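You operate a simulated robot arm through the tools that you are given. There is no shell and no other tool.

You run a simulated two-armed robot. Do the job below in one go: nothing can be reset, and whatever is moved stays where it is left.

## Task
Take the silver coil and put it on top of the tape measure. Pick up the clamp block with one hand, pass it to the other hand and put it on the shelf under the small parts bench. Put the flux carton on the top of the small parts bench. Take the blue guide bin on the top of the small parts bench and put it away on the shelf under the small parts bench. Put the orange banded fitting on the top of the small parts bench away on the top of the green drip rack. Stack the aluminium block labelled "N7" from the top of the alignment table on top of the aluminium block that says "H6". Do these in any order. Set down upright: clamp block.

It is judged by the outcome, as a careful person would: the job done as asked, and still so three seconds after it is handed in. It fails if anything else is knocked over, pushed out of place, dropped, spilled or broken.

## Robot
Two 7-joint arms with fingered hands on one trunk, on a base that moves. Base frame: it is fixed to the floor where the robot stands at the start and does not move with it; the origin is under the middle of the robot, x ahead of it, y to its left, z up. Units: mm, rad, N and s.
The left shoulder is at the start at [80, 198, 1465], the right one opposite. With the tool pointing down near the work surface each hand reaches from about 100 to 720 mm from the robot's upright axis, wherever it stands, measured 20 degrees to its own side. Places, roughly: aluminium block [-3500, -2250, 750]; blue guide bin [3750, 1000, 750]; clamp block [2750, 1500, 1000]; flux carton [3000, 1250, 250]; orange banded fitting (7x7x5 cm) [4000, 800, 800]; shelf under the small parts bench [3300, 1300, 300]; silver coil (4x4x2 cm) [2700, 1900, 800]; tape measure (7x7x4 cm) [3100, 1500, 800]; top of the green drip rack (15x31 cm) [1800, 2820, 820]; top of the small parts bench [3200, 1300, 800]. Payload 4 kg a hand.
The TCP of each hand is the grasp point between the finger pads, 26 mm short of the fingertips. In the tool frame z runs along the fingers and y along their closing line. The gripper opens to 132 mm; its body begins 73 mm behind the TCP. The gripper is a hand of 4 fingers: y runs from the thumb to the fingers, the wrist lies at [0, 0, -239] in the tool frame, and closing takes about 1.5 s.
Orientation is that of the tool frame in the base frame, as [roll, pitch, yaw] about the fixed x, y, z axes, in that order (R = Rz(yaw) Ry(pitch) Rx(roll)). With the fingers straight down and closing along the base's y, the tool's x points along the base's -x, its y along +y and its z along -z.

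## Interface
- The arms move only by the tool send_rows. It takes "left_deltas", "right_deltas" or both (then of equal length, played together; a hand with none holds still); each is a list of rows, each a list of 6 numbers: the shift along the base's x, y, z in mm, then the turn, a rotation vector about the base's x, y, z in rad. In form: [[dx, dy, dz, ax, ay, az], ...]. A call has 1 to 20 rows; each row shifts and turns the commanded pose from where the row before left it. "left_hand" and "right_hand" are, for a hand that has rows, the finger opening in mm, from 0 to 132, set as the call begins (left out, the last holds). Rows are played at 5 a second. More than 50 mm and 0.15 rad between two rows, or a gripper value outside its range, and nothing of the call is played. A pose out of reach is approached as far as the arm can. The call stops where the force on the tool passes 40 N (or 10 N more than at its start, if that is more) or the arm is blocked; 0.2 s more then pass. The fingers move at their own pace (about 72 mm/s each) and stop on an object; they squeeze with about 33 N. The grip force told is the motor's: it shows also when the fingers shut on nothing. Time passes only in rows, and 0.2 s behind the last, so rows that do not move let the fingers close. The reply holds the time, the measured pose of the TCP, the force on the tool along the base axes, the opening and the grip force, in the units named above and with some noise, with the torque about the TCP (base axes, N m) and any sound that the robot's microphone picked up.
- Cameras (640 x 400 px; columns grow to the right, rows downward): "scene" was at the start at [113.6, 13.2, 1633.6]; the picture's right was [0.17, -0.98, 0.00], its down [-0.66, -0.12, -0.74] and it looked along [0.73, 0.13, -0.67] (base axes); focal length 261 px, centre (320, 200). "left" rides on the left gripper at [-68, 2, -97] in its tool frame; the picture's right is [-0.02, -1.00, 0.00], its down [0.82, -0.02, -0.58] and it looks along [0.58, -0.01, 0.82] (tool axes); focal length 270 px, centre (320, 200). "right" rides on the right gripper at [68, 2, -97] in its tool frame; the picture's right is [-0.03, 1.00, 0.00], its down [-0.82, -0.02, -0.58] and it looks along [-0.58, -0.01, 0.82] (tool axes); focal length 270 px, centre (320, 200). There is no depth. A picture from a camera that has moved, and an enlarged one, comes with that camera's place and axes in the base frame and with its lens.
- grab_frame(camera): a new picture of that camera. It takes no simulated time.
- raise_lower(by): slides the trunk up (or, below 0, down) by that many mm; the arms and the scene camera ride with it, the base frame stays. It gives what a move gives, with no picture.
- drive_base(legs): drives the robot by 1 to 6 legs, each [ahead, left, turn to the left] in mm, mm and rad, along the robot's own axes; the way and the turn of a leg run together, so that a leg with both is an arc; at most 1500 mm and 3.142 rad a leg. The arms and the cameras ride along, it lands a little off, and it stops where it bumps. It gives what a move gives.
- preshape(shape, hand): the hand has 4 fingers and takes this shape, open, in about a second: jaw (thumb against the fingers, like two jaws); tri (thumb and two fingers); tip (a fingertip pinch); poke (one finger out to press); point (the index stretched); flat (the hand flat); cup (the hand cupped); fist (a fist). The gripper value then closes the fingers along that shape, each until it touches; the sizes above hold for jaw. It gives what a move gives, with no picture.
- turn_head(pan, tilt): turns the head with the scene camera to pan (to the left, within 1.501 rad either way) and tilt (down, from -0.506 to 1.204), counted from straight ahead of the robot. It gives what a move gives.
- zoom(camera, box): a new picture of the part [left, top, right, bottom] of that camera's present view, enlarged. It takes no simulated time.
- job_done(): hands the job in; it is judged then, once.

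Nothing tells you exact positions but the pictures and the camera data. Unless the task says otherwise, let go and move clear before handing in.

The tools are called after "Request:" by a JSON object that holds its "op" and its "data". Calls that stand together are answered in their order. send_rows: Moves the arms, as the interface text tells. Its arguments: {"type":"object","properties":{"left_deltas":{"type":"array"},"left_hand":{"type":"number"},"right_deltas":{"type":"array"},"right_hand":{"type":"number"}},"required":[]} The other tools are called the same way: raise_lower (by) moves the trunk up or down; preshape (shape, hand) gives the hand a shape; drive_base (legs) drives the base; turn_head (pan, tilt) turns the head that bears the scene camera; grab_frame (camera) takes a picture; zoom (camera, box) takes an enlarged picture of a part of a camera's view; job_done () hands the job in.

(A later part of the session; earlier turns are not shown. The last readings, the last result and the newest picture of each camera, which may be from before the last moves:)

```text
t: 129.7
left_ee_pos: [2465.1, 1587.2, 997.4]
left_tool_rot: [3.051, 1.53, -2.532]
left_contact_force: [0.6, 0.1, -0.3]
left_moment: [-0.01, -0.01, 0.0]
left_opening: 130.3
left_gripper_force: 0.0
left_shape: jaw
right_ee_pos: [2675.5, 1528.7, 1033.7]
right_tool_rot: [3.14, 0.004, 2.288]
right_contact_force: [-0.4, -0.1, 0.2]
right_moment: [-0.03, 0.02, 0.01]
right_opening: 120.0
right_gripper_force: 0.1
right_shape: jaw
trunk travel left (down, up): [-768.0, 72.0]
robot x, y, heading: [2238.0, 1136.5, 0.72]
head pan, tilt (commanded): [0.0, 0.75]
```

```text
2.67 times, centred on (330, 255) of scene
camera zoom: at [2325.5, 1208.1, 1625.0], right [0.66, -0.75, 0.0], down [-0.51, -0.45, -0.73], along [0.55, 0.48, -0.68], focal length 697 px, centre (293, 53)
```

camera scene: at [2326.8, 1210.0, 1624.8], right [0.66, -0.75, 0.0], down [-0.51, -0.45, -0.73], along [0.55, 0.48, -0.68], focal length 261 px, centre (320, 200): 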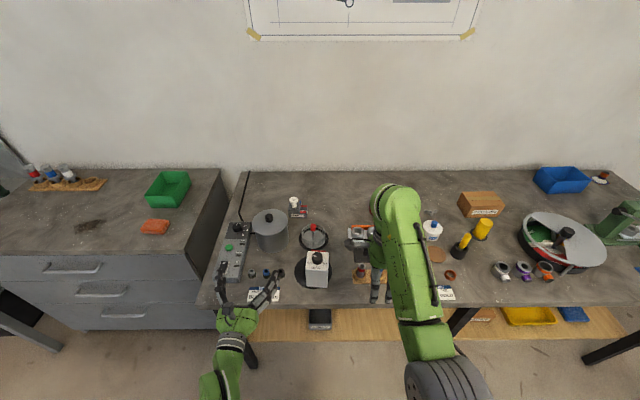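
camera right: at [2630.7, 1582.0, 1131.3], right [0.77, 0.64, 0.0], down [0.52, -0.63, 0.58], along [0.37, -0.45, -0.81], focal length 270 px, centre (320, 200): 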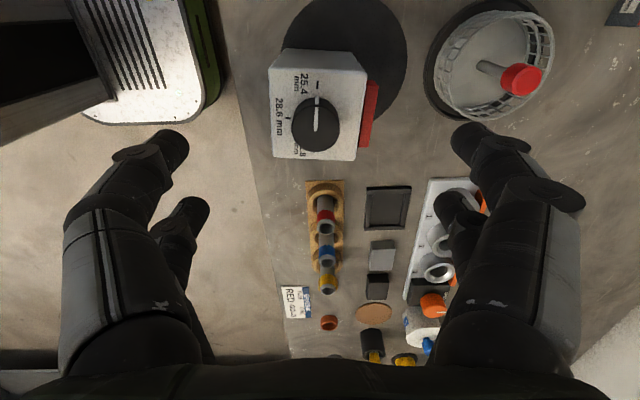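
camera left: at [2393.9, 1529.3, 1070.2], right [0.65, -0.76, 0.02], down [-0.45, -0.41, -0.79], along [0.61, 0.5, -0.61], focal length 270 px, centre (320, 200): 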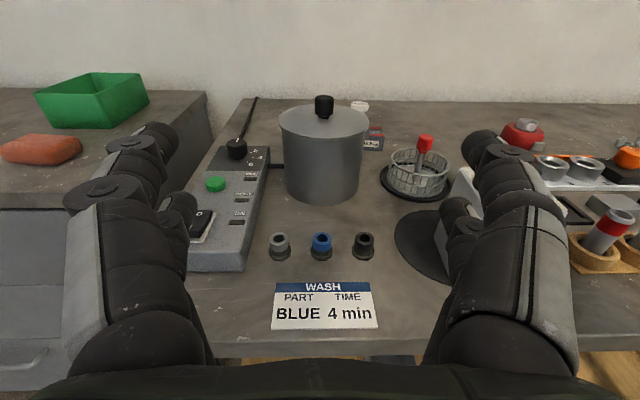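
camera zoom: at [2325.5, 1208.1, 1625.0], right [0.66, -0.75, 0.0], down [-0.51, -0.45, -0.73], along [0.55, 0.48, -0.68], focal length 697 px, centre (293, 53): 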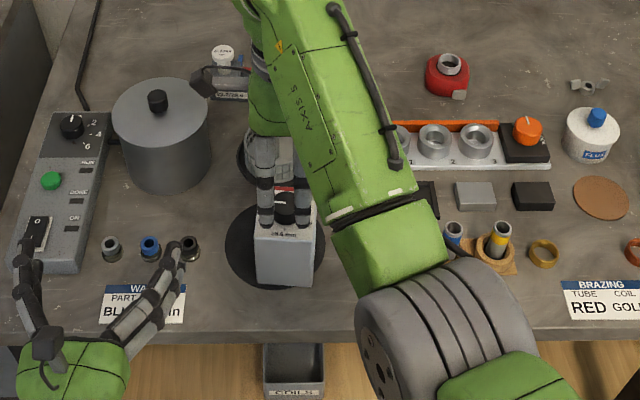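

The right hand is centred over the block within a few millimetres and there is room around it. I'll descend to grip about 28 mm below the block's top edge.

Request:
{"op": "send_rows", "data": {"right_deltas": [[-0.5, 1.2, -35, 0, 0, 0], [-0.5, 1.2, -35, 0, 0, 0], [0, 0, -35, 0, 0, 0], [0, 0, -25, 0, 0, 0], [0, 0, -10, 0, 0, 0], [0, 0, 0, 0, 0, 0]]}}

Request:
{"op": "grab_frame", "data": {"camera": "right"}}

Request:
{"op": "grab_frame", "data": {"camera": "left"}}

Request:
{"op": "zoom", "data": {"camera": "scene", "box": [230, 180, 430, 330]}}

```text
t: 131.1
left_ee_pos: [2464.9, 1586.2, 996.7]
left_tool_rot: [3.051, 1.53, -2.531]
left_contact_force: [0.0, -0.7, -0.2]
left_moment: [-0.02, 0.0, -0.03]
left_opening: 130.2
left_gripper_force: 0.1
left_shape: jaw
right_ee_pos: [2674.0, 1529.7, 891.6]
right_tool_rot: [3.141, 0.004, 2.289]
right_contact_force: [0.7, 0.3, 0.2]
right_moment: [-0.04, 0.02, 0.04]
right_opening: 120.2
right_gripper_force: 0.1
right_shape: jaw
trunk travel left (down, up): [-768.0, 72.0]
robot x, y, heading: [2240.9, 1135.6, 0.719]
head pan, tilt (commanded): [0.0, 0.75]
```

```text
taken
camera right: at [2631.4, 1583.8, 989.5], right [0.77, 0.64, 0.0], down [0.52, -0.63, 0.58], along [0.37, -0.45, -0.81], focal length 270 px, centre (320, 200)
```

right: 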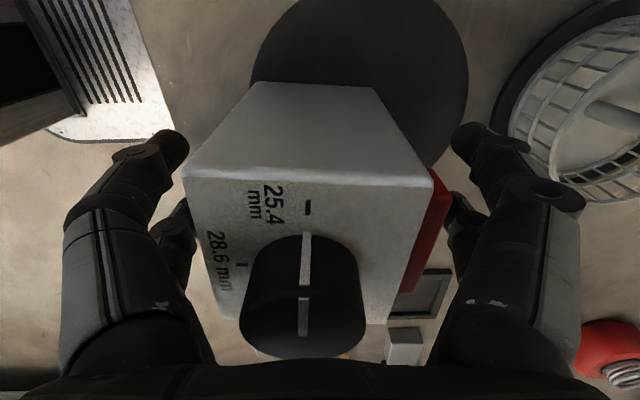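

```text
taken
camera left: at [2392.7, 1527.9, 1070.0], right [0.65, -0.76, 0.02], down [-0.45, -0.41, -0.79], along [0.61, 0.5, -0.61], focal length 270 px, centre (320, 200)
```

left: 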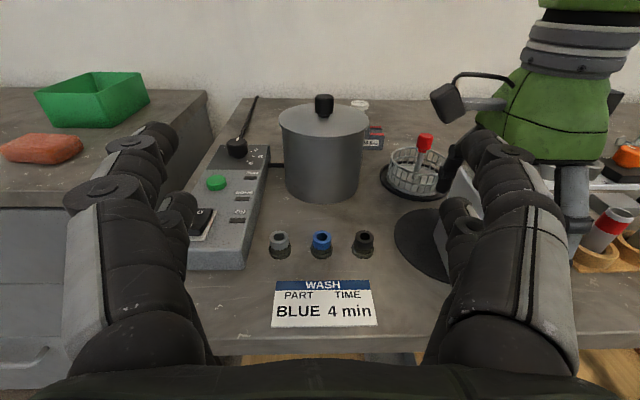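

```text
2.67 times, centred on (330, 255) of scene
camera zoom: at [2325.2, 1207.8, 1625.0], right [0.66, -0.75, 0.0], down [-0.51, -0.45, -0.73], along [0.55, 0.48, -0.68], focal length 697 px, centre (293, 53)
```

zoom: 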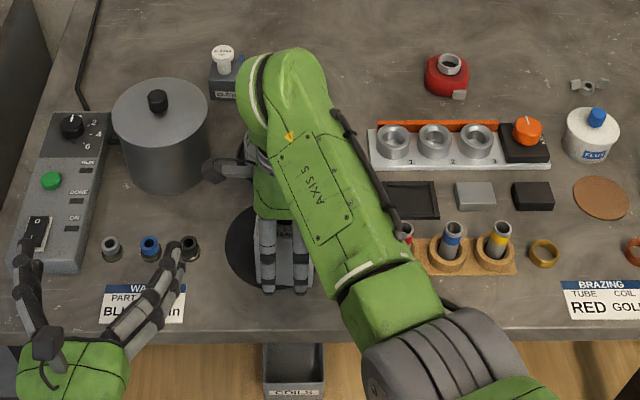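

The block is between the right-hand fingers with its knob clear of the palm. I'll close.

Request:
{"op": "send_rows", "data": {"right_deltas": [[0, 0, 0, 0, 0, 0], [0, 0, 0, 0, 0, 0], [0, 0, 0, 0, 0, 0], [0, 0, 0, 0, 0, 0], [0, 0, 0, 0, 0, 0], [0, 0, 0, 0, 0, 0], [0, 0, 0, 0, 0, 0], [0, 0, 0, 0, 0, 0]], "right_hand": 35}}

Request:
{"op": "grab_frame", "data": {"camera": "right"}}

```text
t: 132.9
left_ee_pos: [2465.1, 1586.9, 997.5]
left_tool_rot: [3.055, 1.53, -2.527]
left_contact_force: [1.0, 0.4, -0.4]
left_moment: [0.0, 0.01, 0.01]
left_opening: 129.9
left_gripper_force: 0.1
left_shape: jaw
right_ee_pos: [2675.2, 1529.4, 892.4]
right_tool_rot: [-3.142, 0.004, 2.287]
right_contact_force: [-0.7, 0.6, 0.2]
right_moment: [-0.02, 0.09, -0.01]
right_opening: 63.3
right_gripper_force: 33.0
right_shape: jaw
trunk travel left (down, up): [-768.0, 72.0]
robot x, y, heading: [2241.4, 1138.2, 0.722]
head pan, tilt (commanded): [0.0, 0.75]
```

```text
taken
camera right: at [2631.7, 1584.1, 989.3], right [0.77, 0.64, 0.0], down [0.52, -0.63, 0.58], along [0.37, -0.45, -0.81], focal length 270 px, centre (320, 200)
```

right: 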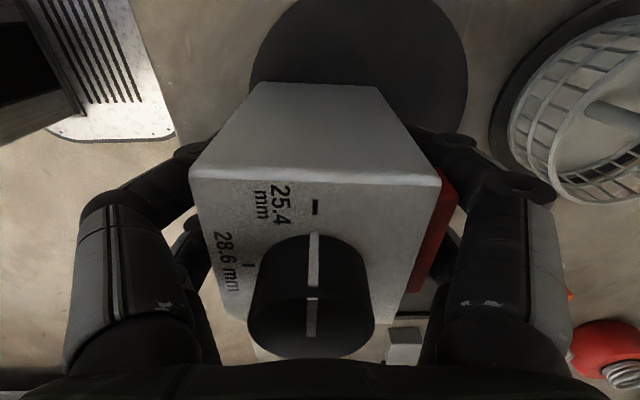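

Gripped at 63 mm. I'll lift it about 110 mm.

Request:
{"op": "send_rows", "data": {"right_deltas": [[0, 0, 8, 0, 0, 0], [0, 0, 25, 0, 0, 0], [0, 0, 25, 0, 0, 0], [0, 0, 25, 0, 0, 0], [0, 0, 25, 0, 0, 0], [0, 0, 0, 0, 0, 0]]}}

Request:
{"op": "grab_frame", "data": {"camera": "left"}}

Request:
{"op": "zoom", "data": {"camera": "scene", "box": [230, 180, 430, 330]}}

```text
t: 134.3
left_ee_pos: [2464.9, 1587.0, 996.2]
left_tool_rot: [3.057, 1.53, -2.524]
left_contact_force: [0.2, -0.8, -0.2]
left_moment: [-0.02, 0.0, 0.0]
left_opening: 129.9
left_gripper_force: 0.0
left_shape: jaw
right_ee_pos: [2676.3, 1531.1, 999.4]
right_tool_rot: [-3.141, 0.004, 2.288]
right_contact_force: [-0.5, 0.1, -4.7]
right_moment: [-0.01, -0.01, -0.01]
right_opening: 63.4
right_gripper_force: 33.3
right_shape: jaw
trunk travel left (down, up): [-768.0, 72.0]
robot x, y, heading: [2236.6, 1131.3, 0.722]
head pan, tilt (commanded): [0.0, 0.75]
```

```text
taken
camera left: at [2393.2, 1528.5, 1069.7], right [0.65, -0.76, 0.02], down [-0.45, -0.41, -0.79], along [0.61, 0.5, -0.61], focal length 270 px, centre (320, 200)
```

left: 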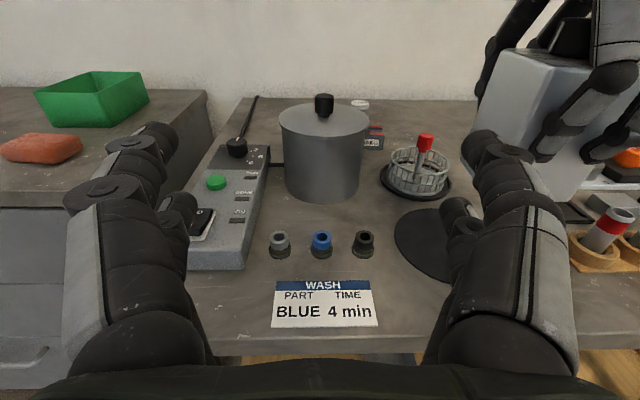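

```text
2.67 times, centred on (330, 255) of scene
camera zoom: at [2326.1, 1208.8, 1624.9], right [0.66, -0.75, 0.0], down [-0.51, -0.45, -0.73], along [0.55, 0.48, -0.68], focal length 697 px, centre (293, 53)
```

zoom: 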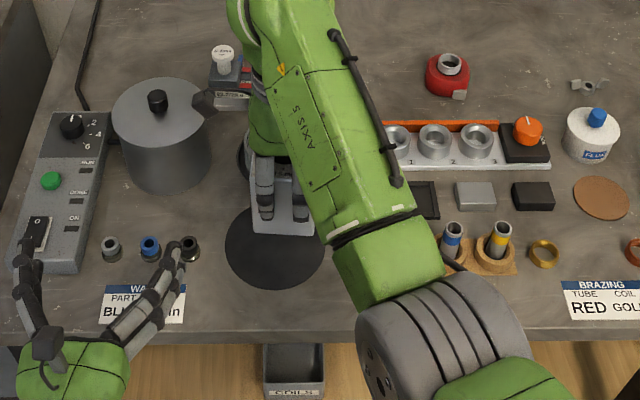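

The block is up and weighs about 0.5 kg. I'll bring the left hand, pointing forward, in line behind it at the height of its lower half.

Request:
{"op": "send_rows", "data": {"left_deltas": [[22.6, -28.8, -7.8, 0.0051, -0.0059, 0.004], [22.6, -28.8, -7.8, 0.0051, -0.0059, 0.004], [22.6, -28.8, -7.8, 0.0051, -0.0059, 0.004], [22.6, -28.8, -7.8, 0.0051, -0.0059, 0.004], [22.6, -28.8, -7.8, 0.0051, -0.0059, 0.004], [0, 0, 0, 0, 0, 0]]}}

Request:
{"op": "grab_frame", "data": {"camera": "left"}}

Request:
{"op": "zoom", "data": {"camera": "scene", "box": [230, 180, 430, 330]}}

```text
t: 135.7
left_ee_pos: [2579.4, 1444.7, 961.2]
left_tool_rot: [0.113, 1.536, 0.844]
left_contact_force: [-0.7, -0.3, -0.5]
left_moment: [-0.01, -0.01, -0.01]
left_opening: 129.9
left_gripper_force: 0.0
left_shape: jaw
left hand out of reach, approached as far as the arm can: row 1
right_ee_pos: [2676.9, 1530.3, 1000.1]
right_tool_rot: [3.14, 0.002, 2.286]
right_contact_force: [0.8, 0.4, -4.2]
right_moment: [0.02, -0.01, 0.01]
right_opening: 63.6
right_gripper_force: 32.8
right_shape: jaw
trunk travel left (down, up): [-768.0, 72.0]
robot x, y, heading: [2237.7, 1134.4, 0.724]
head pan, tilt (commanded): [0.0, 0.75]
```

```text
taken
camera left: at [2505.4, 1379.7, 1027.6], right [0.67, -0.74, 0.02], down [-0.4, -0.38, -0.83], along [0.63, 0.55, -0.55], focal length 270 px, centre (320, 200)
```

left: 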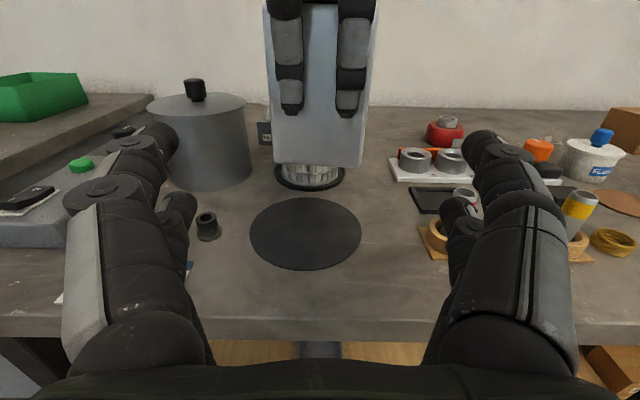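

```text
2.67 times, centred on (330, 255) of scene
camera zoom: at [2325.8, 1208.7, 1624.9], right [0.66, -0.75, 0.0], down [-0.51, -0.45, -0.73], along [0.55, 0.48, -0.68], focal length 697 px, centre (293, 53)
```

zoom: 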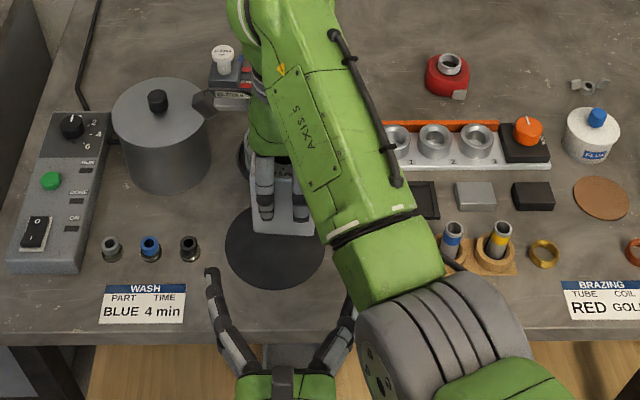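

Request:
{"op": "zoom", "data": {"camera": "left", "box": [230, 0, 410, 200]}}

```text
2.00 times, centred on (320, 100) of left
camera zoom: at [2505.4, 1379.7, 1027.6], right [0.67, -0.74, 0.02], down [-0.4, -0.38, -0.83], along [0.63, 0.55, -0.55], focal length 541 px, centre (320, 400)
```

zoom: 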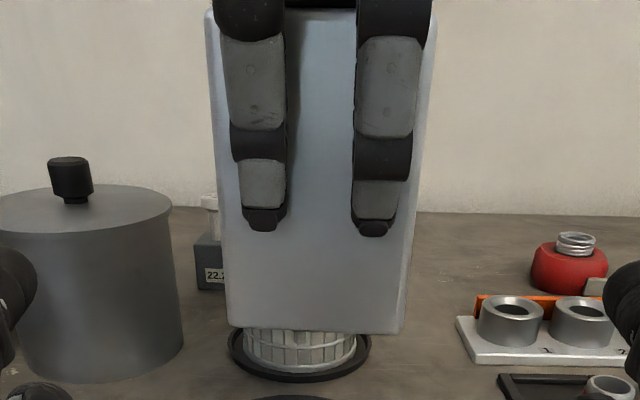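

The block's lower part is free below the right-hand fingertips and well centred for the left hand. I'll advance the left hand about 117 mm so its fingers straddle the block.

Request:
{"op": "send_rows", "data": {"left_deltas": [[22, 19.3, -1.5, -0.0058, 0.0065, 0], [22, 19.3, -1.5, -0.0058, 0.0065, 0], [22, 19.3, -1.5, -0.0058, 0.0065, 0], [21, 18.5, -1.5, -0.0058, 0.0065, 0], [0, 0, 0, 0, 0, 0]]}}

Request:
{"op": "grab_frame", "data": {"camera": "left"}}

Request:
{"op": "zoom", "data": {"camera": "scene", "box": [230, 180, 430, 330]}}

Request:
{"op": "grab_frame", "data": {"camera": "right"}}

```text
t: 136.9
left_ee_pos: [2665.0, 1520.6, 955.1]
left_tool_rot: [2.28, 1.566, 3.011]
left_contact_force: [0.5, -1.4, 0.1]
left_moment: [-0.04, 0.01, 0.0]
left_opening: 130.0
left_gripper_force: 0.1
left_shape: jaw
right_ee_pos: [2677.3, 1531.1, 999.5]
right_tool_rot: [3.141, 0.002, 2.288]
right_contact_force: [0.2, -0.2, -4.0]
right_moment: [0.04, 0.03, -0.01]
right_opening: 63.6
right_gripper_force: 32.9
right_shape: jaw
trunk travel left (down, up): [-768.0, 72.0]
robot x, y, heading: [2236.0, 1139.2, 0.719]
head pan, tilt (commanded): [0.0, 0.75]
```

```text
taken
camera left: at [2592.6, 1458.4, 1023.1], right [0.67, -0.74, 0.02], down [-0.42, -0.4, -0.81], along [0.61, 0.53, -0.58], focal length 270 px, centre (320, 200)
```

left: 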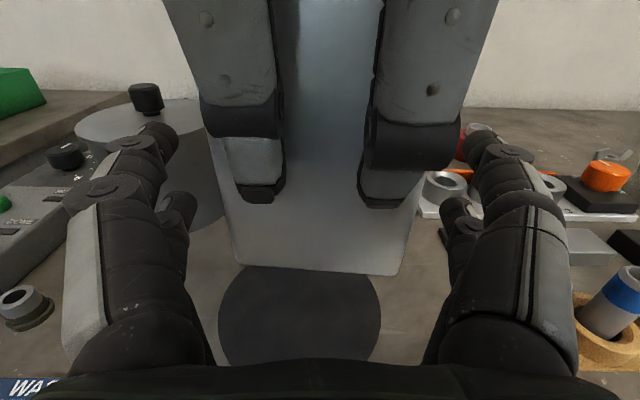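

```text
2.67 times, centred on (330, 255) of scene
camera zoom: at [2326.1, 1208.7, 1624.9], right [0.66, -0.75, 0.0], down [-0.51, -0.45, -0.73], along [0.55, 0.48, -0.68], focal length 697 px, centre (293, 53)
```

zoom: 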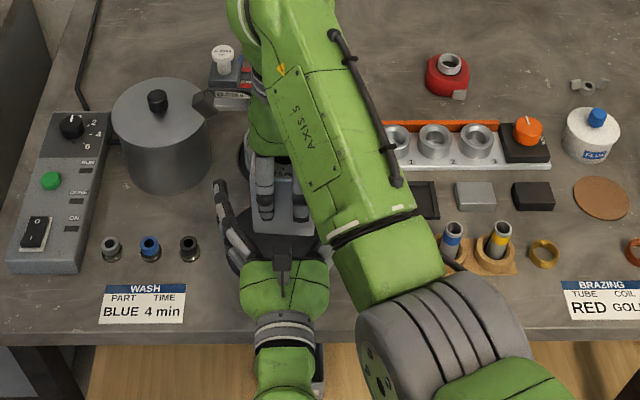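

```text
taken
camera right: at [2632.5, 1585.4, 1097.3], right [0.77, 0.64, 0.0], down [0.52, -0.63, 0.58], along [0.37, -0.45, -0.81], focal length 270 px, centre (320, 200)
```

right: 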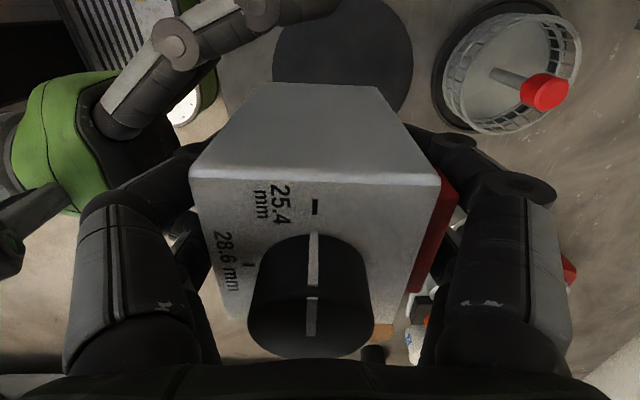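

The left-hand fingers straddle the lower half of the block without touching the right hand. I'll close the left hand.

Request:
{"op": "send_rows", "data": {"left_deltas": [[0, 0, 0, 0, 0, 0], [0, 0, 0, 0, 0, 0], [0, 0, 0, 0, 0, 0], [0, 0, 0, 0, 0, 0], [0, 0, 0, 0, 0, 0], [0, 0, 0, 0, 0, 0], [0, 0, 0, 0, 0, 0], [0, 0, 0, 0, 0, 0]], "left_hand": 35}}

Request:
{"op": "grab_frame", "data": {"camera": "left"}}

```text
t: 138.7
left_ee_pos: [2664.2, 1520.7, 954.5]
left_tool_rot: [2.266, 1.565, 2.998]
left_contact_force: [2.8, 1.9, 1.1]
left_moment: [-0.04, -0.03, -0.22]
left_opening: 64.0
left_gripper_force: 33.0
left_shape: jaw
right_ee_pos: [2675.9, 1531.8, 1000.5]
right_tool_rot: [3.141, 0.004, 2.29]
right_contact_force: [-3.2, -1.5, -3.2]
right_moment: [-0.1, 0.18, 0.19]
right_opening: 63.5
right_gripper_force: 33.2
right_shape: jaw
trunk travel left (down, up): [-768.0, 72.0]
robot x, y, heading: [2241.6, 1131.5, 0.719]
head pan, tilt (commanded): [0.0, 0.75]
```

```text
taken
camera left: at [2592.4, 1458.2, 1023.0], right [0.67, -0.74, 0.02], down [-0.42, -0.4, -0.81], along [0.61, 0.53, -0.58], focal length 270 px, centre (320, 200)
```

left: 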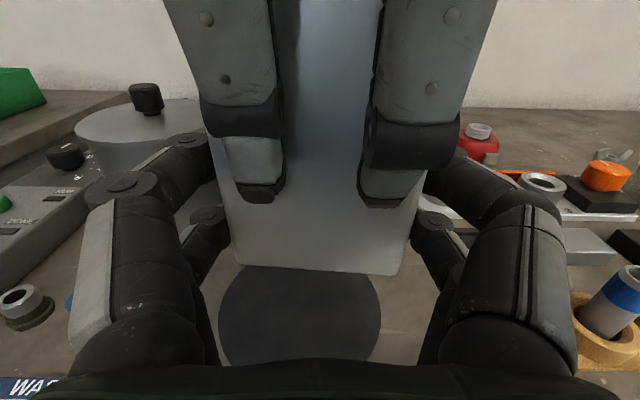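

Both hands hold the block. I'll open the right hand a little and lift it straight off.

Request:
{"op": "send_rows", "data": {"right_deltas": [[0, 0, 0, 0, 0, 0], [0, 0, 0, 0, 0, 0], [0, 0, 0, 0, 0, 0]], "right_hand": 82}}

Request:
{"op": "grab_frame", "data": {"camera": "left"}}

Request:
{"op": "grab_frame", "data": {"camera": "right"}}

```text
t: 139.5
left_ee_pos: [2663.8, 1521.8, 952.5]
left_tool_rot: [2.348, 1.565, 3.08]
left_contact_force: [0.3, 0.0, -0.4]
left_moment: [-0.06, 0.03, -0.02]
left_opening: 63.8
left_gripper_force: 33.6
left_shape: jaw
right_ee_pos: [2676.3, 1531.8, 1000.4]
right_tool_rot: [3.141, 0.004, 2.289]
right_contact_force: [-0.3, 0.3, -0.6]
right_moment: [-0.01, -0.02, 0.01]
right_opening: 81.6
right_gripper_force: 0.0
right_shape: jaw
trunk travel left (down, up): [-768.0, 72.0]
robot x, y, heading: [2241.4, 1138.1, 0.716]
head pan, tilt (commanded): [0.0, 0.75]
```

```text
taken
camera left: at [2592.1, 1458.2, 1022.6], right [0.67, -0.74, 0.02], down [-0.42, -0.4, -0.81], along [0.61, 0.53, -0.58], focal length 270 px, centre (320, 200)
```

left: 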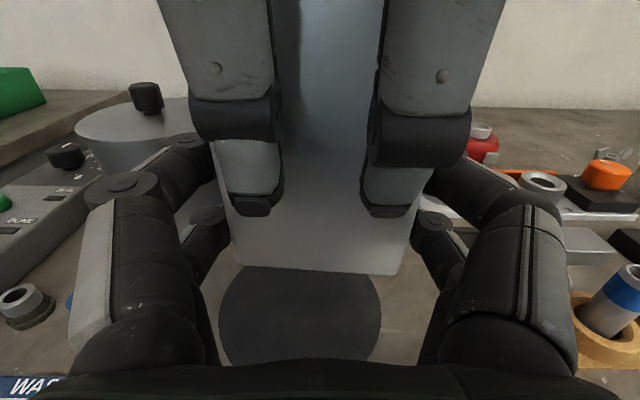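

```text
taken
camera right: at [2632.7, 1585.5, 1097.7], right [0.77, 0.64, 0.0], down [0.52, -0.63, 0.58], along [0.37, -0.45, -0.81], focal length 270 px, centre (320, 200)
```

right: 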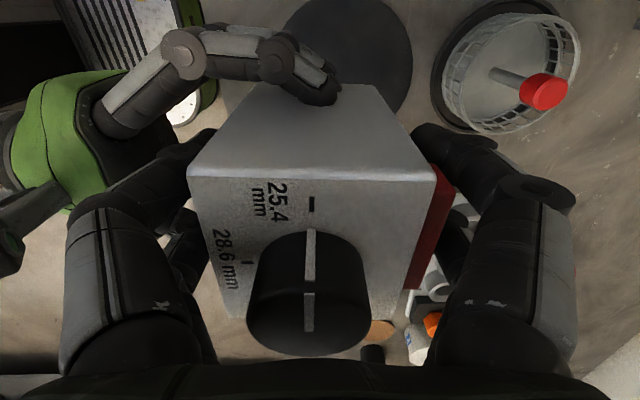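

Request:
{"op": "send_rows", "data": {"right_deltas": [[0, 0, 8, 0, 0, 0], [0, 0, 12, 0, 0, 0], [0, 0, 0, 0, 0, 0]]}}

Request:
{"op": "grab_frame", "data": {"camera": "left"}}

Request:
{"op": "grab_frame", "data": {"camera": "right"}}

```text
t: 140.3
left_ee_pos: [2664.3, 1521.1, 954.1]
left_tool_rot: [2.288, 1.564, 3.018]
left_contact_force: [-0.2, 0.2, 0.9]
left_moment: [-0.01, 0.06, 0.01]
left_opening: 63.9
left_gripper_force: 32.7
left_shape: jaw
right_ee_pos: [2677.1, 1530.1, 1020.2]
right_tool_rot: [3.141, 0.003, 2.29]
right_contact_force: [0.4, -0.5, -0.3]
right_moment: [0.01, -0.01, -0.03]
right_opening: 81.8
right_gripper_force: 0.0
right_shape: jaw
trunk travel left (down, up): [-768.0, 72.0]
robot x, y, heading: [2239.6, 1140.1, 0.72]
head pan, tilt (commanded): [0.0, 0.75]
```

```text
taken
camera left: at [2592.3, 1458.2, 1023.0], right [0.67, -0.74, 0.02], down [-0.42, -0.4, -0.81], along [0.61, 0.53, -0.58], focal length 270 px, centre (320, 200)
```

left: 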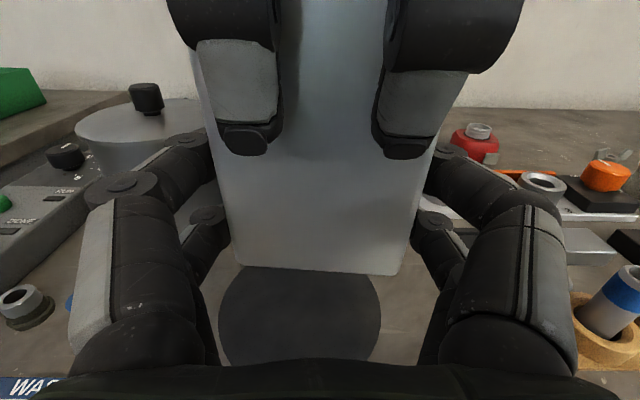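

```text
taken
camera right: at [2633.5, 1584.9, 1116.9], right [0.77, 0.64, 0.0], down [0.52, -0.63, 0.58], along [0.37, -0.45, -0.81], focal length 270 px, centre (320, 200)
```

right: 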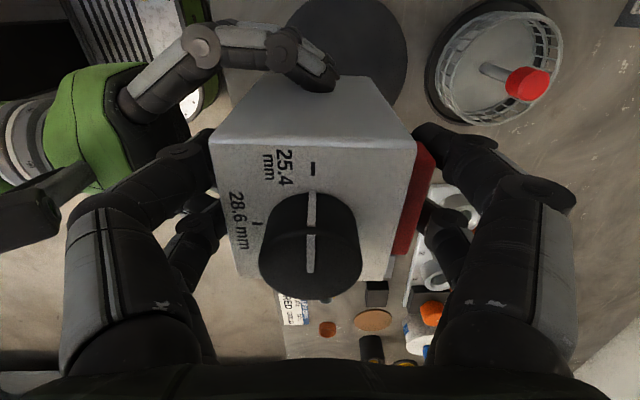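

The block stays with the left hand. I'll lift the right hand fully clear and move it aside.

Request:
{"op": "send_rows", "data": {"right_deltas": [[0, 0, 30, 0, 0, 0], [0, 0, 40, 0, 0, 0], [0, 0, 30, 0, 0, 0], [15, -17, 0, 0, 0, 0.13], [20, -23, 0, 0, 0, 0.13], [20, -23, 0, 0, 0, 0.13], [20, -23, 0, 0, 0, 0.13], [20, -23, 0, 0, 0, 0.13], [10, -12, 0, 0, 0, 0.13]], "right_hand": 82}}

Request:
{"op": "grab_frame", "data": {"camera": "left"}}

Request:
{"op": "grab_frame", "data": {"camera": "scene"}}

```text
t: 142.3
left_ee_pos: [2664.1, 1519.8, 953.6]
left_tool_rot: [2.234, 1.567, 2.966]
left_contact_force: [0.1, 0.2, 0.3]
left_moment: [-0.04, 0.05, 0.01]
left_opening: 63.7
left_gripper_force: 33.9
left_shape: jaw
right_ee_pos: [2781.5, 1410.6, 1120.4]
right_tool_rot: [3.142, 0.003, 3.07]
right_contact_force: [0.1, 0.3, 0.5]
right_moment: [-0.01, -0.01, 0.02]
right_opening: 81.9
right_gripper_force: 0.1
right_shape: jaw
trunk travel left (down, up): [-768.0, 72.0]
robot x, y, heading: [2236.5, 1133.3, 0.718]
head pan, tilt (commanded): [0.0, 0.75]
```

```text
taken
camera left: at [2592.5, 1458.0, 1023.0], right [0.67, -0.74, 0.02], down [-0.42, -0.4, -0.81], along [0.61, 0.53, -0.58], focal length 270 px, centre (320, 200)
```

left: 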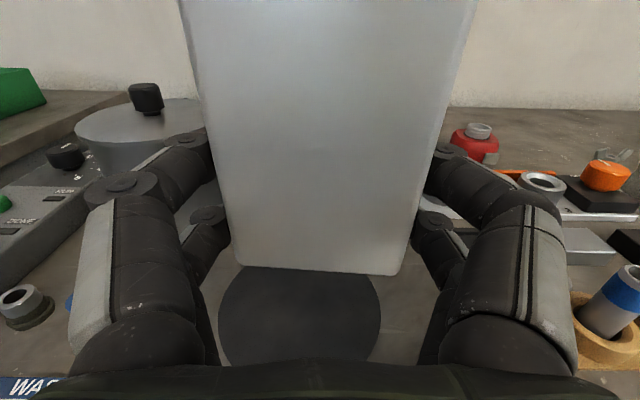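

```text
taken
camera scene: at [2326.4, 1208.3, 1624.9], right [0.66, -0.75, 0.0], down [-0.51, -0.45, -0.73], along [0.55, 0.48, -0.68], focal length 261 px, centre (320, 200)
```

scene: 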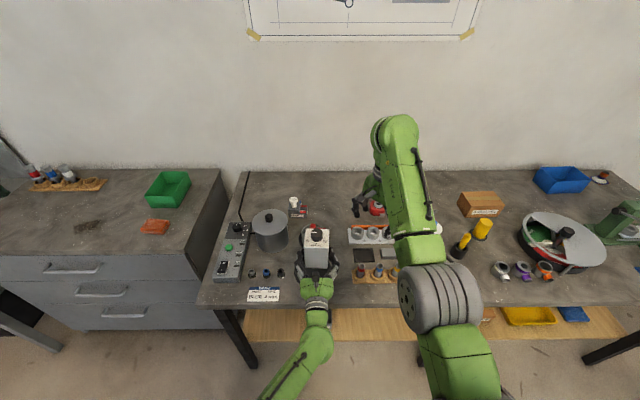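

Handover complete: the left hand holds the clamp block upright. I'll retract the right hand, raise a little, and move right and back so I can lower in front of the shelf.

Request:
{"op": "send_rows", "data": {"right_deltas": [[-23.8, -20.9, -12, 0, 0, 0.132], [-23.8, -20.9, -12, 0, 0, 0.132], [-23.8, -20.9, -12, 0, 0, 0.132], [-23.8, -20.9, -12, 0, 0, 0.132], [-23.8, -20.9, -12, 0, 0, 0.132], [-23.8, -20.9, -12, 0, 0, 0.132], [0, 0, 0, 0, 0, 0]]}}

Request:
{"op": "raise_lower", "data": {"by": 60}}

Request:
{"op": "drive_base", "data": {"legs": [[0, -325, 0], [-230, 0, 0]]}}

Request:
{"op": "grab_frame", "data": {"camera": "scene"}}

Request:
{"op": "grab_frame", "data": {"camera": "left"}}

```text
t: 143.9
left_ee_pos: [2664.4, 1521.0, 953.1]
left_tool_rot: [2.38, 1.567, 3.11]
left_contact_force: [-0.5, -0.1, 0.7]
left_moment: [-0.03, 0.02, 0.01]
left_opening: 64.0
left_gripper_force: 32.6
left_shape: jaw
right_ee_pos: [2645.9, 1291.0, 1033.4]
right_tool_rot: [-3.141, 0.003, -2.421]
right_contact_force: [0.8, -0.4, 1.0]
right_moment: [-0.03, 0.01, 0.0]
right_opening: 81.7
right_gripper_force: 0.2
right_shape: jaw
right hand out of reach, approached as far as the arm can: row 3, 4, 5
trunk travel left (down, up): [-768.0, 72.0]
robot x, y, heading: [2238.3, 1137.2, 0.717]
head pan, tilt (commanded): [0.0, 0.75]
```

```text
t: 144.9
left_ee_pos: [2663.4, 1521.3, 1013.8]
left_tool_rot: [2.272, 1.567, 3.004]
left_contact_force: [0.5, 0.0, -4.4]
left_moment: [-0.01, 0.03, -0.03]
left_opening: 64.0
left_gripper_force: 33.1
left_shape: jaw
right_ee_pos: [2645.3, 1291.6, 1093.3]
right_tool_rot: [-3.14, 0.005, -2.422]
right_contact_force: [0.4, -0.5, -0.3]
right_moment: [0.02, -0.03, 0.01]
right_opening: 82.2
right_gripper_force: 0.1
right_shape: jaw
trunk travel left (down, up): [-828.0, 12.0]
robot x, y, heading: [2237.8, 1135.3, 0.721]
head pan, tilt (commanded): [0.0, 0.75]
```

```text
t: 148.4
left_ee_pos: [2711.4, 1126.0, 1012.2]
left_tool_rot: [2.731, 1.562, -2.814]
left_contact_force: [-0.2, 0.7, -4.9]
left_moment: [-0.05, 0.07, -0.03]
left_opening: 63.4
left_gripper_force: 32.9
left_shape: jaw
right_ee_pos: [2693.6, 898.1, 1091.8]
right_tool_rot: [-3.14, -0.002, -2.417]
right_contact_force: [0.7, -0.7, -0.8]
right_moment: [-0.03, 0.02, -0.02]
right_opening: 82.0
right_gripper_force: 0.1
right_shape: jaw
trunk travel left (down, up): [-828.0, 12.0]
robot x, y, heading: [2287.8, 737.2, 0.718]
head pan, tilt (commanded): [0.0, 0.75]
```

```text
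taken
camera scene: at [2376.9, 814.8, 1684.3], right [0.66, -0.75, 0.0], down [-0.51, -0.46, -0.73], along [0.54, 0.48, -0.69], focal length 261 px, centre (320, 200)
```

scene: 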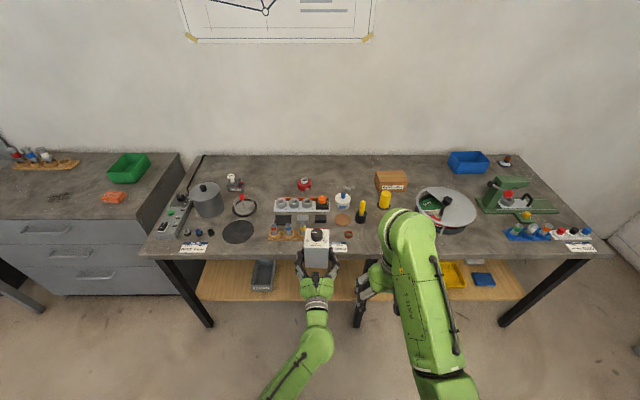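

```text
taken
camera left: at [2639.9, 1064.1, 1080.9], right [0.67, -0.74, 0.02], down [-0.42, -0.41, -0.81], along [0.61, 0.54, -0.58], focal length 270 px, centre (320, 200)
```

left: 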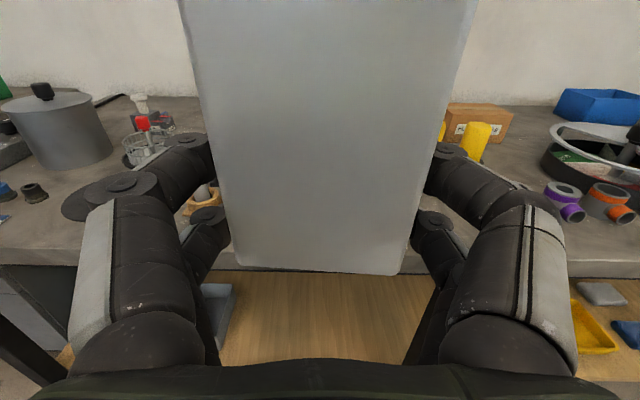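

The block is held firmly (−4.9 N). I'll lower the trunk 620 mm in front of the shelf.

Request:
{"op": "raise_lower", "data": {"by": -400}}

Request:
{"op": "raise_lower", "data": {"by": -220}}

Request:
{"op": "turn_head", "data": {"pan": 0.1, "tilt": 0.55}}

Request:
{"op": "grab_frame", "data": {"camera": "scene"}}

Request:
{"op": "grab_frame", "data": {"camera": "left"}}

```text
t: 152.3
left_ee_pos: [2708.6, 1123.9, 614.2]
left_tool_rot: [2.283, 1.566, 3.02]
left_contact_force: [-0.1, -0.6, -3.8]
left_moment: [-0.07, 0.05, 0.02]
left_opening: 63.7
left_gripper_force: 32.5
left_shape: jaw
right_ee_pos: [2692.2, 894.1, 693.2]
right_tool_rot: [-3.141, 0.002, -2.416]
right_contact_force: [-0.4, 0.3, 0.0]
right_moment: [0.01, -0.04, -0.02]
right_opening: 81.5
right_gripper_force: 0.1
right_shape: jaw
trunk travel left (down, up): [-428.0, 412.0]
robot x, y, heading: [2287.7, 739.6, 0.721]
head pan, tilt (commanded): [0.0, 0.75]
```

```text
t: 154.6
left_ee_pos: [2707.8, 1124.1, 392.5]
left_tool_rot: [2.272, 1.564, 3.009]
left_contact_force: [0.5, 0.3, -4.2]
left_moment: [-0.02, 0.04, 0.01]
left_opening: 63.7
left_gripper_force: 32.9
left_shape: jaw
right_ee_pos: [2690.3, 893.4, 474.1]
right_tool_rot: [-3.141, 0.003, -2.417]
right_contact_force: [0.1, 1.1, -0.6]
right_moment: [-0.02, -0.01, -0.03]
right_opening: 81.9
right_gripper_force: 0.0
right_shape: jaw
trunk travel left (down, up): [-208.0, 632.0]
robot x, y, heading: [2282.5, 736.2, 0.728]
head pan, tilt (commanded): [0.0, 0.75]
```

```text
t: 155.3
left_ee_pos: [2707.8, 1125.0, 394.1]
left_tool_rot: [2.299, 1.565, 3.035]
left_contact_force: [-0.8, 0.1, -4.5]
left_moment: [-0.05, 0.07, 0.03]
left_opening: 63.7
left_gripper_force: 32.9
left_shape: jaw
right_ee_pos: [2691.4, 893.4, 474.6]
right_tool_rot: [3.141, 0.003, -2.417]
right_contact_force: [0.2, -1.0, -0.2]
right_moment: [0.02, -0.01, 0.03]
right_opening: 81.7
right_gripper_force: 0.1
right_shape: jaw
trunk travel left (down, up): [-208.0, 632.0]
robot x, y, heading: [2287.7, 734.7, 0.724]
head pan, tilt (commanded): [0.099, 0.55]
```

```text
taken
camera scene: at [2371.0, 820.5, 1082.2], right [0.73, -0.68, 0.0], down [-0.36, -0.38, -0.85], along [0.58, 0.63, -0.52], focal length 261 px, centre (320, 200)
```

scene: 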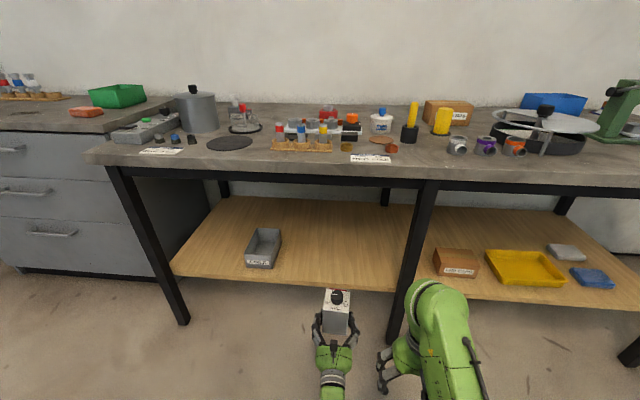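

```text
taken
camera left: at [2636.7, 1060.7, 463.0], right [0.67, -0.74, 0.02], down [-0.42, -0.4, -0.81], along [0.61, 0.54, -0.58], focal length 270 px, centre (320, 200)
```

left: 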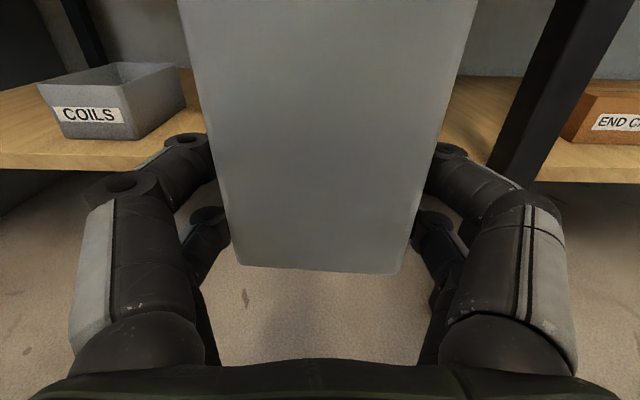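

I'll shift the left hand left about 140 mm to line up with the gap to the right of the COILS bin, then drive forward over the shelf.

Request:
{"op": "send_rows", "data": {"left_deltas": [[-23.5, 26.8, -5, 0, 0, 0], [-23.5, 26.8, -5, 0, 0, 0], [-23.5, 26.8, -5, 0, 0, 0], [-23.5, 26.8, -5, 0, 0, 0], [0, 0, 0, 0, 0, 0]]}}

Request:
{"op": "drive_base", "data": {"legs": [[245, 0, 0]]}}

Request:
{"op": "grab_frame", "data": {"camera": "left"}}

Request:
{"op": "grab_frame", "data": {"camera": "scene"}}

```text
t: 156.5
left_ee_pos: [2616.2, 1232.4, 373.3]
left_tool_rot: [2.326, 1.566, 3.062]
left_contact_force: [0.5, 0.0, -5.6]
left_moment: [-0.04, 0.08, 0.0]
left_opening: 63.8
left_gripper_force: 32.9
left_shape: jaw
right_ee_pos: [2691.1, 894.4, 473.1]
right_tool_rot: [3.141, 0.004, -2.417]
right_contact_force: [0.0, -0.6, 0.7]
right_moment: [0.02, 0.01, 0.0]
right_opening: 82.1
right_gripper_force: 0.1
right_shape: jaw
trunk travel left (down, up): [-208.0, 632.0]
robot x, y, heading: [2284.2, 736.2, 0.728]
head pan, tilt (commanded): [0.099, 0.55]
```

```text
t: 158.3
left_ee_pos: [2804.5, 1395.7, 372.9]
left_tool_rot: [2.451, 1.565, -3.1]
left_contact_force: [1.7, -0.1, -4.5]
left_moment: [0.01, 0.06, 0.03]
left_opening: 63.7
left_gripper_force: 33.2
left_shape: jaw
right_ee_pos: [2878.3, 1057.6, 473.6]
right_tool_rot: [3.141, 0.001, -2.421]
right_contact_force: [-0.1, 0.9, 0.2]
right_moment: [0.0, 0.05, 0.0]
right_opening: 81.7
right_gripper_force: 0.1
right_shape: jaw
trunk travel left (down, up): [-208.0, 632.0]
robot x, y, heading: [2473.5, 900.6, 0.724]
head pan, tilt (commanded): [0.099, 0.55]
```

```text
taken
camera left: at [2732.6, 1332.7, 441.8], right [0.67, -0.74, 0.02], down [-0.42, -0.4, -0.81], along [0.61, 0.54, -0.58], focal length 270 px, centre (320, 200)
```

left: 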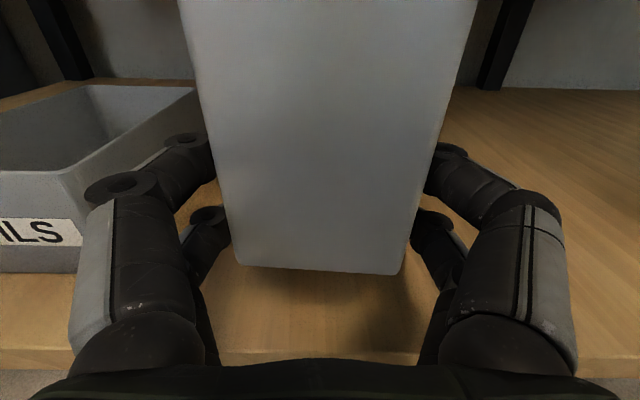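

```text
taken
camera scene: at [2558.6, 985.8, 1082.1], right [0.73, -0.68, 0.0], down [-0.36, -0.38, -0.85], along [0.58, 0.62, -0.52], focal length 261 px, centre (320, 200)
```

scene: 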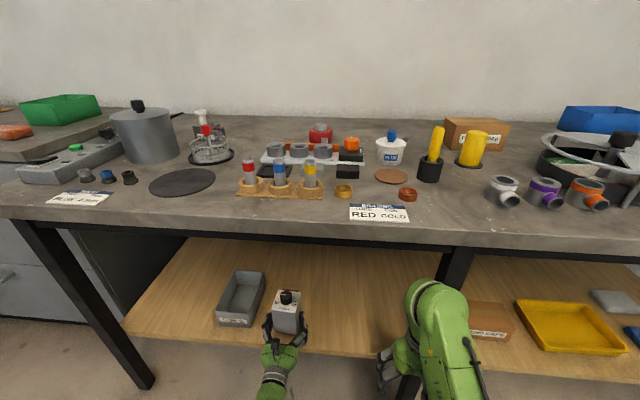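

The block hangs over the shelf with its base about 20 mm inside the front edge. I'll go 12 mm deeper and lower toward contact.

Request:
{"op": "send_rows", "data": {"left_deltas": [[9, 8, -8, 0, 0, 0], [0, 0, -12, 0, 0, 0], [0, 0, -8, 0, 0, 0], [0, 0, 0, 0, 0, 0]]}}

Request:
{"op": "grab_frame", "data": {"camera": "left"}}

Request:
{"op": "zoom", "data": {"camera": "scene", "box": [200, 250, 360, 370]}}

```text
t: 159.3
left_ee_pos: [2812.9, 1403.0, 344.9]
left_tool_rot: [2.445, 1.567, -3.107]
left_contact_force: [0.4, 0.3, -4.5]
left_moment: [-0.06, 0.0, -0.04]
left_opening: 63.6
left_gripper_force: 32.3
left_shape: jaw
right_ee_pos: [2877.6, 1057.9, 474.2]
right_tool_rot: [3.14, 0.004, -2.42]
right_contact_force: [0.5, 0.3, 0.4]
right_moment: [-0.03, -0.01, -0.02]
right_opening: 81.8
right_gripper_force: 0.0
right_shape: jaw
trunk travel left (down, up): [-208.0, 632.0]
robot x, y, heading: [2470.0, 899.6, 0.719]
head pan, tilt (commanded): [0.099, 0.55]
```

```text
taken
camera left: at [2740.4, 1340.1, 413.6], right [0.67, -0.74, 0.02], down [-0.42, -0.4, -0.81], along [0.61, 0.54, -0.58], focal length 270 px, centre (320, 200)
```

left: 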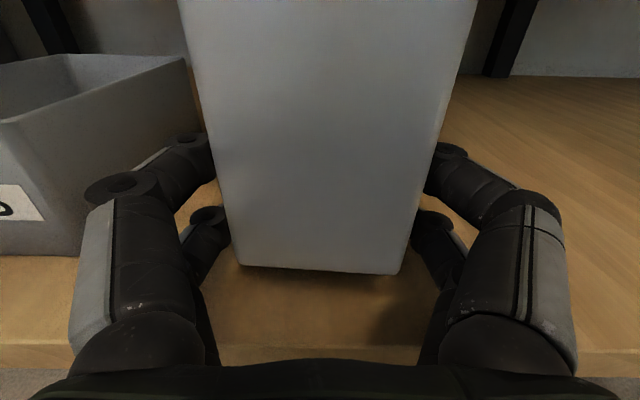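

```text
3.33 times, centred on (280, 310) of scene
camera zoom: at [2558.0, 985.3, 1082.3], right [0.73, -0.68, 0.0], down [-0.36, -0.38, -0.85], along [0.58, 0.62, -0.52], focal length 871 px, centre (453, -167)
```

zoom: 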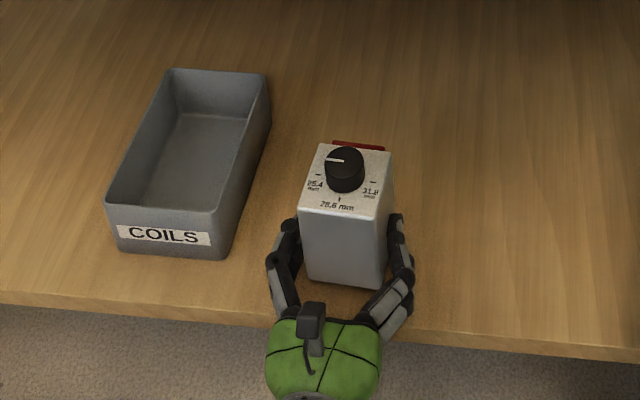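

Request:
{"op": "send_rows", "data": {"left_deltas": [[0, 0, -3, 0, 0, 0], [0, 0, -3, 0, 0, 0], [0, 0, 0, 0, 0, 0]]}}

Request:
{"op": "send_rows", "data": {"left_deltas": [[0, 0, -2, 0, 0, 0], [0, 0, 0, 0, 0, 0]]}}

Request:
{"op": "send_rows", "data": {"left_deltas": [[0, 0, -2, 0, 0, 0], [0, 0, 0, 0, 0, 0]]}}

```text
t: 160.1
left_ee_pos: [2813.2, 1402.9, 338.5]
left_tool_rot: [2.354, 1.565, 3.088]
left_contact_force: [-0.2, -0.1, -4.6]
left_moment: [-0.04, 0.08, 0.0]
left_opening: 63.9
left_gripper_force: 32.6
left_shape: jaw
right_ee_pos: [2878.5, 1058.2, 473.5]
right_tool_rot: [3.141, 0.004, -2.42]
right_contact_force: [0.1, 0.2, 0.4]
right_moment: [-0.01, 0.02, 0.0]
right_opening: 82.1
right_gripper_force: 0.1
right_shape: jaw
trunk travel left (down, up): [-208.0, 632.0]
robot x, y, heading: [2473.4, 900.3, 0.721]
head pan, tilt (commanded): [0.099, 0.55]
```

```text
t: 160.7
left_ee_pos: [2812.4, 1403.0, 337.5]
left_tool_rot: [2.39, 1.565, 3.122]
left_contact_force: [-0.6, 1.2, -4.1]
left_moment: [-0.07, 0.06, 0.02]
left_opening: 64.0
left_gripper_force: 32.4
left_shape: jaw
right_ee_pos: [2878.1, 1058.1, 473.4]
right_tool_rot: [3.141, 0.005, -2.421]
right_contact_force: [-1.6, -0.1, 0.2]
right_moment: [-0.01, -0.03, 0.01]
right_opening: 81.8
right_gripper_force: 0.0
right_shape: jaw
trunk travel left (down, up): [-208.0, 632.0]
robot x, y, heading: [2470.9, 899.7, 0.723]
head pan, tilt (commanded): [0.099, 0.55]
```

```text
t: 161.3
left_ee_pos: [2812.8, 1402.7, 334.2]
left_tool_rot: [2.346, 1.566, 3.077]
left_contact_force: [0.4, -0.3, -5.6]
left_moment: [-0.02, 0.05, 0.02]
left_opening: 64.1
left_gripper_force: 33.5
left_shape: jaw
right_ee_pos: [2877.7, 1057.5, 472.5]
right_tool_rot: [-3.141, 0.005, -2.422]
right_contact_force: [-0.3, 0.4, 0.1]
right_moment: [-0.01, -0.03, 0.02]
right_opening: 81.7
right_gripper_force: 0.0
right_shape: jaw
trunk travel left (down, up): [-208.0, 632.0]
robot x, y, heading: [2472.7, 900.5, 0.722]
head pan, tilt (commanded): [0.099, 0.55]
```

Request:
{"op": "send_rows", "data": {"left_deltas": [[0, 0, -2, 0, 0, 0], [0, 0, 0, 0, 0, 0]]}}

Request:
{"op": "send_rows", "data": {"left_deltas": [[0, 0, -2, 0, 0, 0], [0, 0, 0, 0, 0, 0]]}}

Request:
{"op": "grab_frame", "data": {"camera": "left"}}

```text
t: 161.9
left_ee_pos: [2812.7, 1403.9, 332.6]
left_tool_rot: [2.325, 1.566, 3.058]
left_contact_force: [-0.3, 0.1, -4.3]
left_moment: [-0.01, 0.07, -0.02]
left_opening: 63.9
left_gripper_force: 32.5
left_shape: jaw
right_ee_pos: [2878.2, 1057.4, 474.7]
right_tool_rot: [-3.141, 0.002, -2.42]
right_contact_force: [-0.2, 0.4, -0.3]
right_moment: [-0.05, -0.04, -0.03]
right_opening: 81.7
right_gripper_force: 0.1
right_shape: jaw
trunk travel left (down, up): [-208.0, 632.0]
robot x, y, heading: [2473.5, 903.5, 0.722]
head pan, tilt (commanded): [0.099, 0.55]
```

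```text
t: 162.5
left_ee_pos: [2813.5, 1404.5, 330.6]
left_tool_rot: [2.447, 1.567, -3.101]
left_contact_force: [-0.3, -0.8, -4.4]
left_moment: [-0.02, 0.05, -0.01]
left_opening: 63.6
left_gripper_force: 33.0
left_shape: jaw
right_ee_pos: [2878.5, 1056.7, 473.9]
right_tool_rot: [3.14, 0.003, -2.421]
right_contact_force: [0.4, 0.4, 0.3]
right_moment: [-0.02, 0.01, 0.02]
right_opening: 81.7
right_gripper_force: 0.0
right_shape: jaw
trunk travel left (down, up): [-208.0, 632.0]
robot x, y, heading: [2474.9, 899.3, 0.723]
head pan, tilt (commanded): [0.099, 0.55]
```

```text
taken
camera left: at [2741.1, 1340.8, 399.8], right [0.67, -0.74, 0.02], down [-0.42, -0.4, -0.81], along [0.61, 0.54, -0.58], focal length 270 px, centre (320, 200)
```

left: 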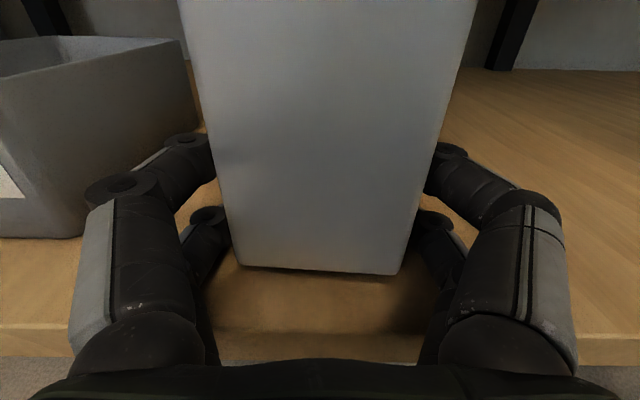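

No contact yet, so I'll continue down in small steps.

Request:
{"op": "send_rows", "data": {"left_deltas": [[0, 0, -2, 0, 0, 0], [0, 0, 0, 0, 0, 0]]}}

Request:
{"op": "send_rows", "data": {"left_deltas": [[0, 0, -2, 0, 0, 0], [0, 0, 0, 0, 0, 0]]}}

Request:
{"op": "send_rows", "data": {"left_deltas": [[0, 0, -2, 0, 0, 0], [0, 0, 0, 0, 0, 0]]}}

Request:
{"op": "grab_frame", "data": {"camera": "left"}}

```text
t: 163.1
left_ee_pos: [2813.5, 1403.3, 328.3]
left_tool_rot: [2.327, 1.566, 3.061]
left_contact_force: [0.8, 0.9, -5.3]
left_moment: [-0.02, 0.07, 0.03]
left_opening: 63.9
left_gripper_force: 32.9
left_shape: jaw
right_ee_pos: [2877.9, 1058.6, 474.8]
right_tool_rot: [3.141, 0.004, -2.421]
right_contact_force: [0.4, -0.1, 0.0]
right_moment: [0.0, 0.0, 0.03]
right_opening: 81.8
right_gripper_force: 0.0
right_shape: jaw
trunk travel left (down, up): [-208.0, 632.0]
robot x, y, heading: [2476.2, 901.8, 0.718]
head pan, tilt (commanded): [0.099, 0.55]
```

```text
t: 163.7
left_ee_pos: [2812.7, 1403.3, 326.2]
left_tool_rot: [2.22, 1.565, 2.953]
left_contact_force: [0.0, 0.6, -2.6]
left_moment: [-0.11, 0.09, -0.02]
left_opening: 63.9
left_gripper_force: 33.0
left_shape: jaw
right_ee_pos: [2877.6, 1057.6, 473.3]
right_tool_rot: [-3.141, 0.003, -2.42]
right_contact_force: [-0.7, 0.9, 0.1]
right_moment: [-0.01, -0.02, 0.03]
right_opening: 81.8
right_gripper_force: 0.0
right_shape: jaw
trunk travel left (down, up): [-208.0, 632.0]
robot x, y, heading: [2471.2, 905.3, 0.722]
head pan, tilt (commanded): [0.099, 0.55]
```

```text
t: 164.3
left_ee_pos: [2812.5, 1403.1, 326.5]
left_tool_rot: [1.812, 1.567, 2.546]
left_contact_force: [-0.7, 1.4, 4.5]
left_moment: [-0.24, 0.17, -0.03]
left_opening: 63.8
left_gripper_force: 32.9
left_shape: jaw
right_ee_pos: [2878.2, 1056.6, 472.8]
right_tool_rot: [3.141, 0.003, -2.422]
right_contact_force: [-1.3, -0.5, -1.0]
right_moment: [0.02, 0.0, 0.01]
right_opening: 81.9
right_gripper_force: 0.1
right_shape: jaw
trunk travel left (down, up): [-208.0, 632.0]
robot x, y, heading: [2472.8, 898.9, 0.722]
head pan, tilt (commanded): [0.099, 0.55]
```

```text
taken
camera left: at [2741.0, 1340.3, 395.6], right [0.67, -0.74, 0.02], down [-0.42, -0.4, -0.82], along [0.61, 0.54, -0.58], focal length 270 px, centre (320, 200)
```

left: 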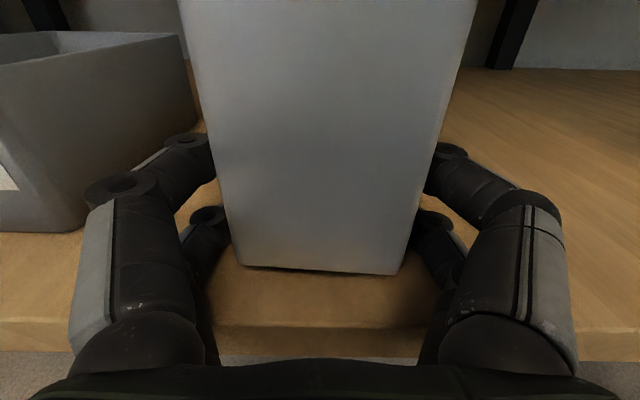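

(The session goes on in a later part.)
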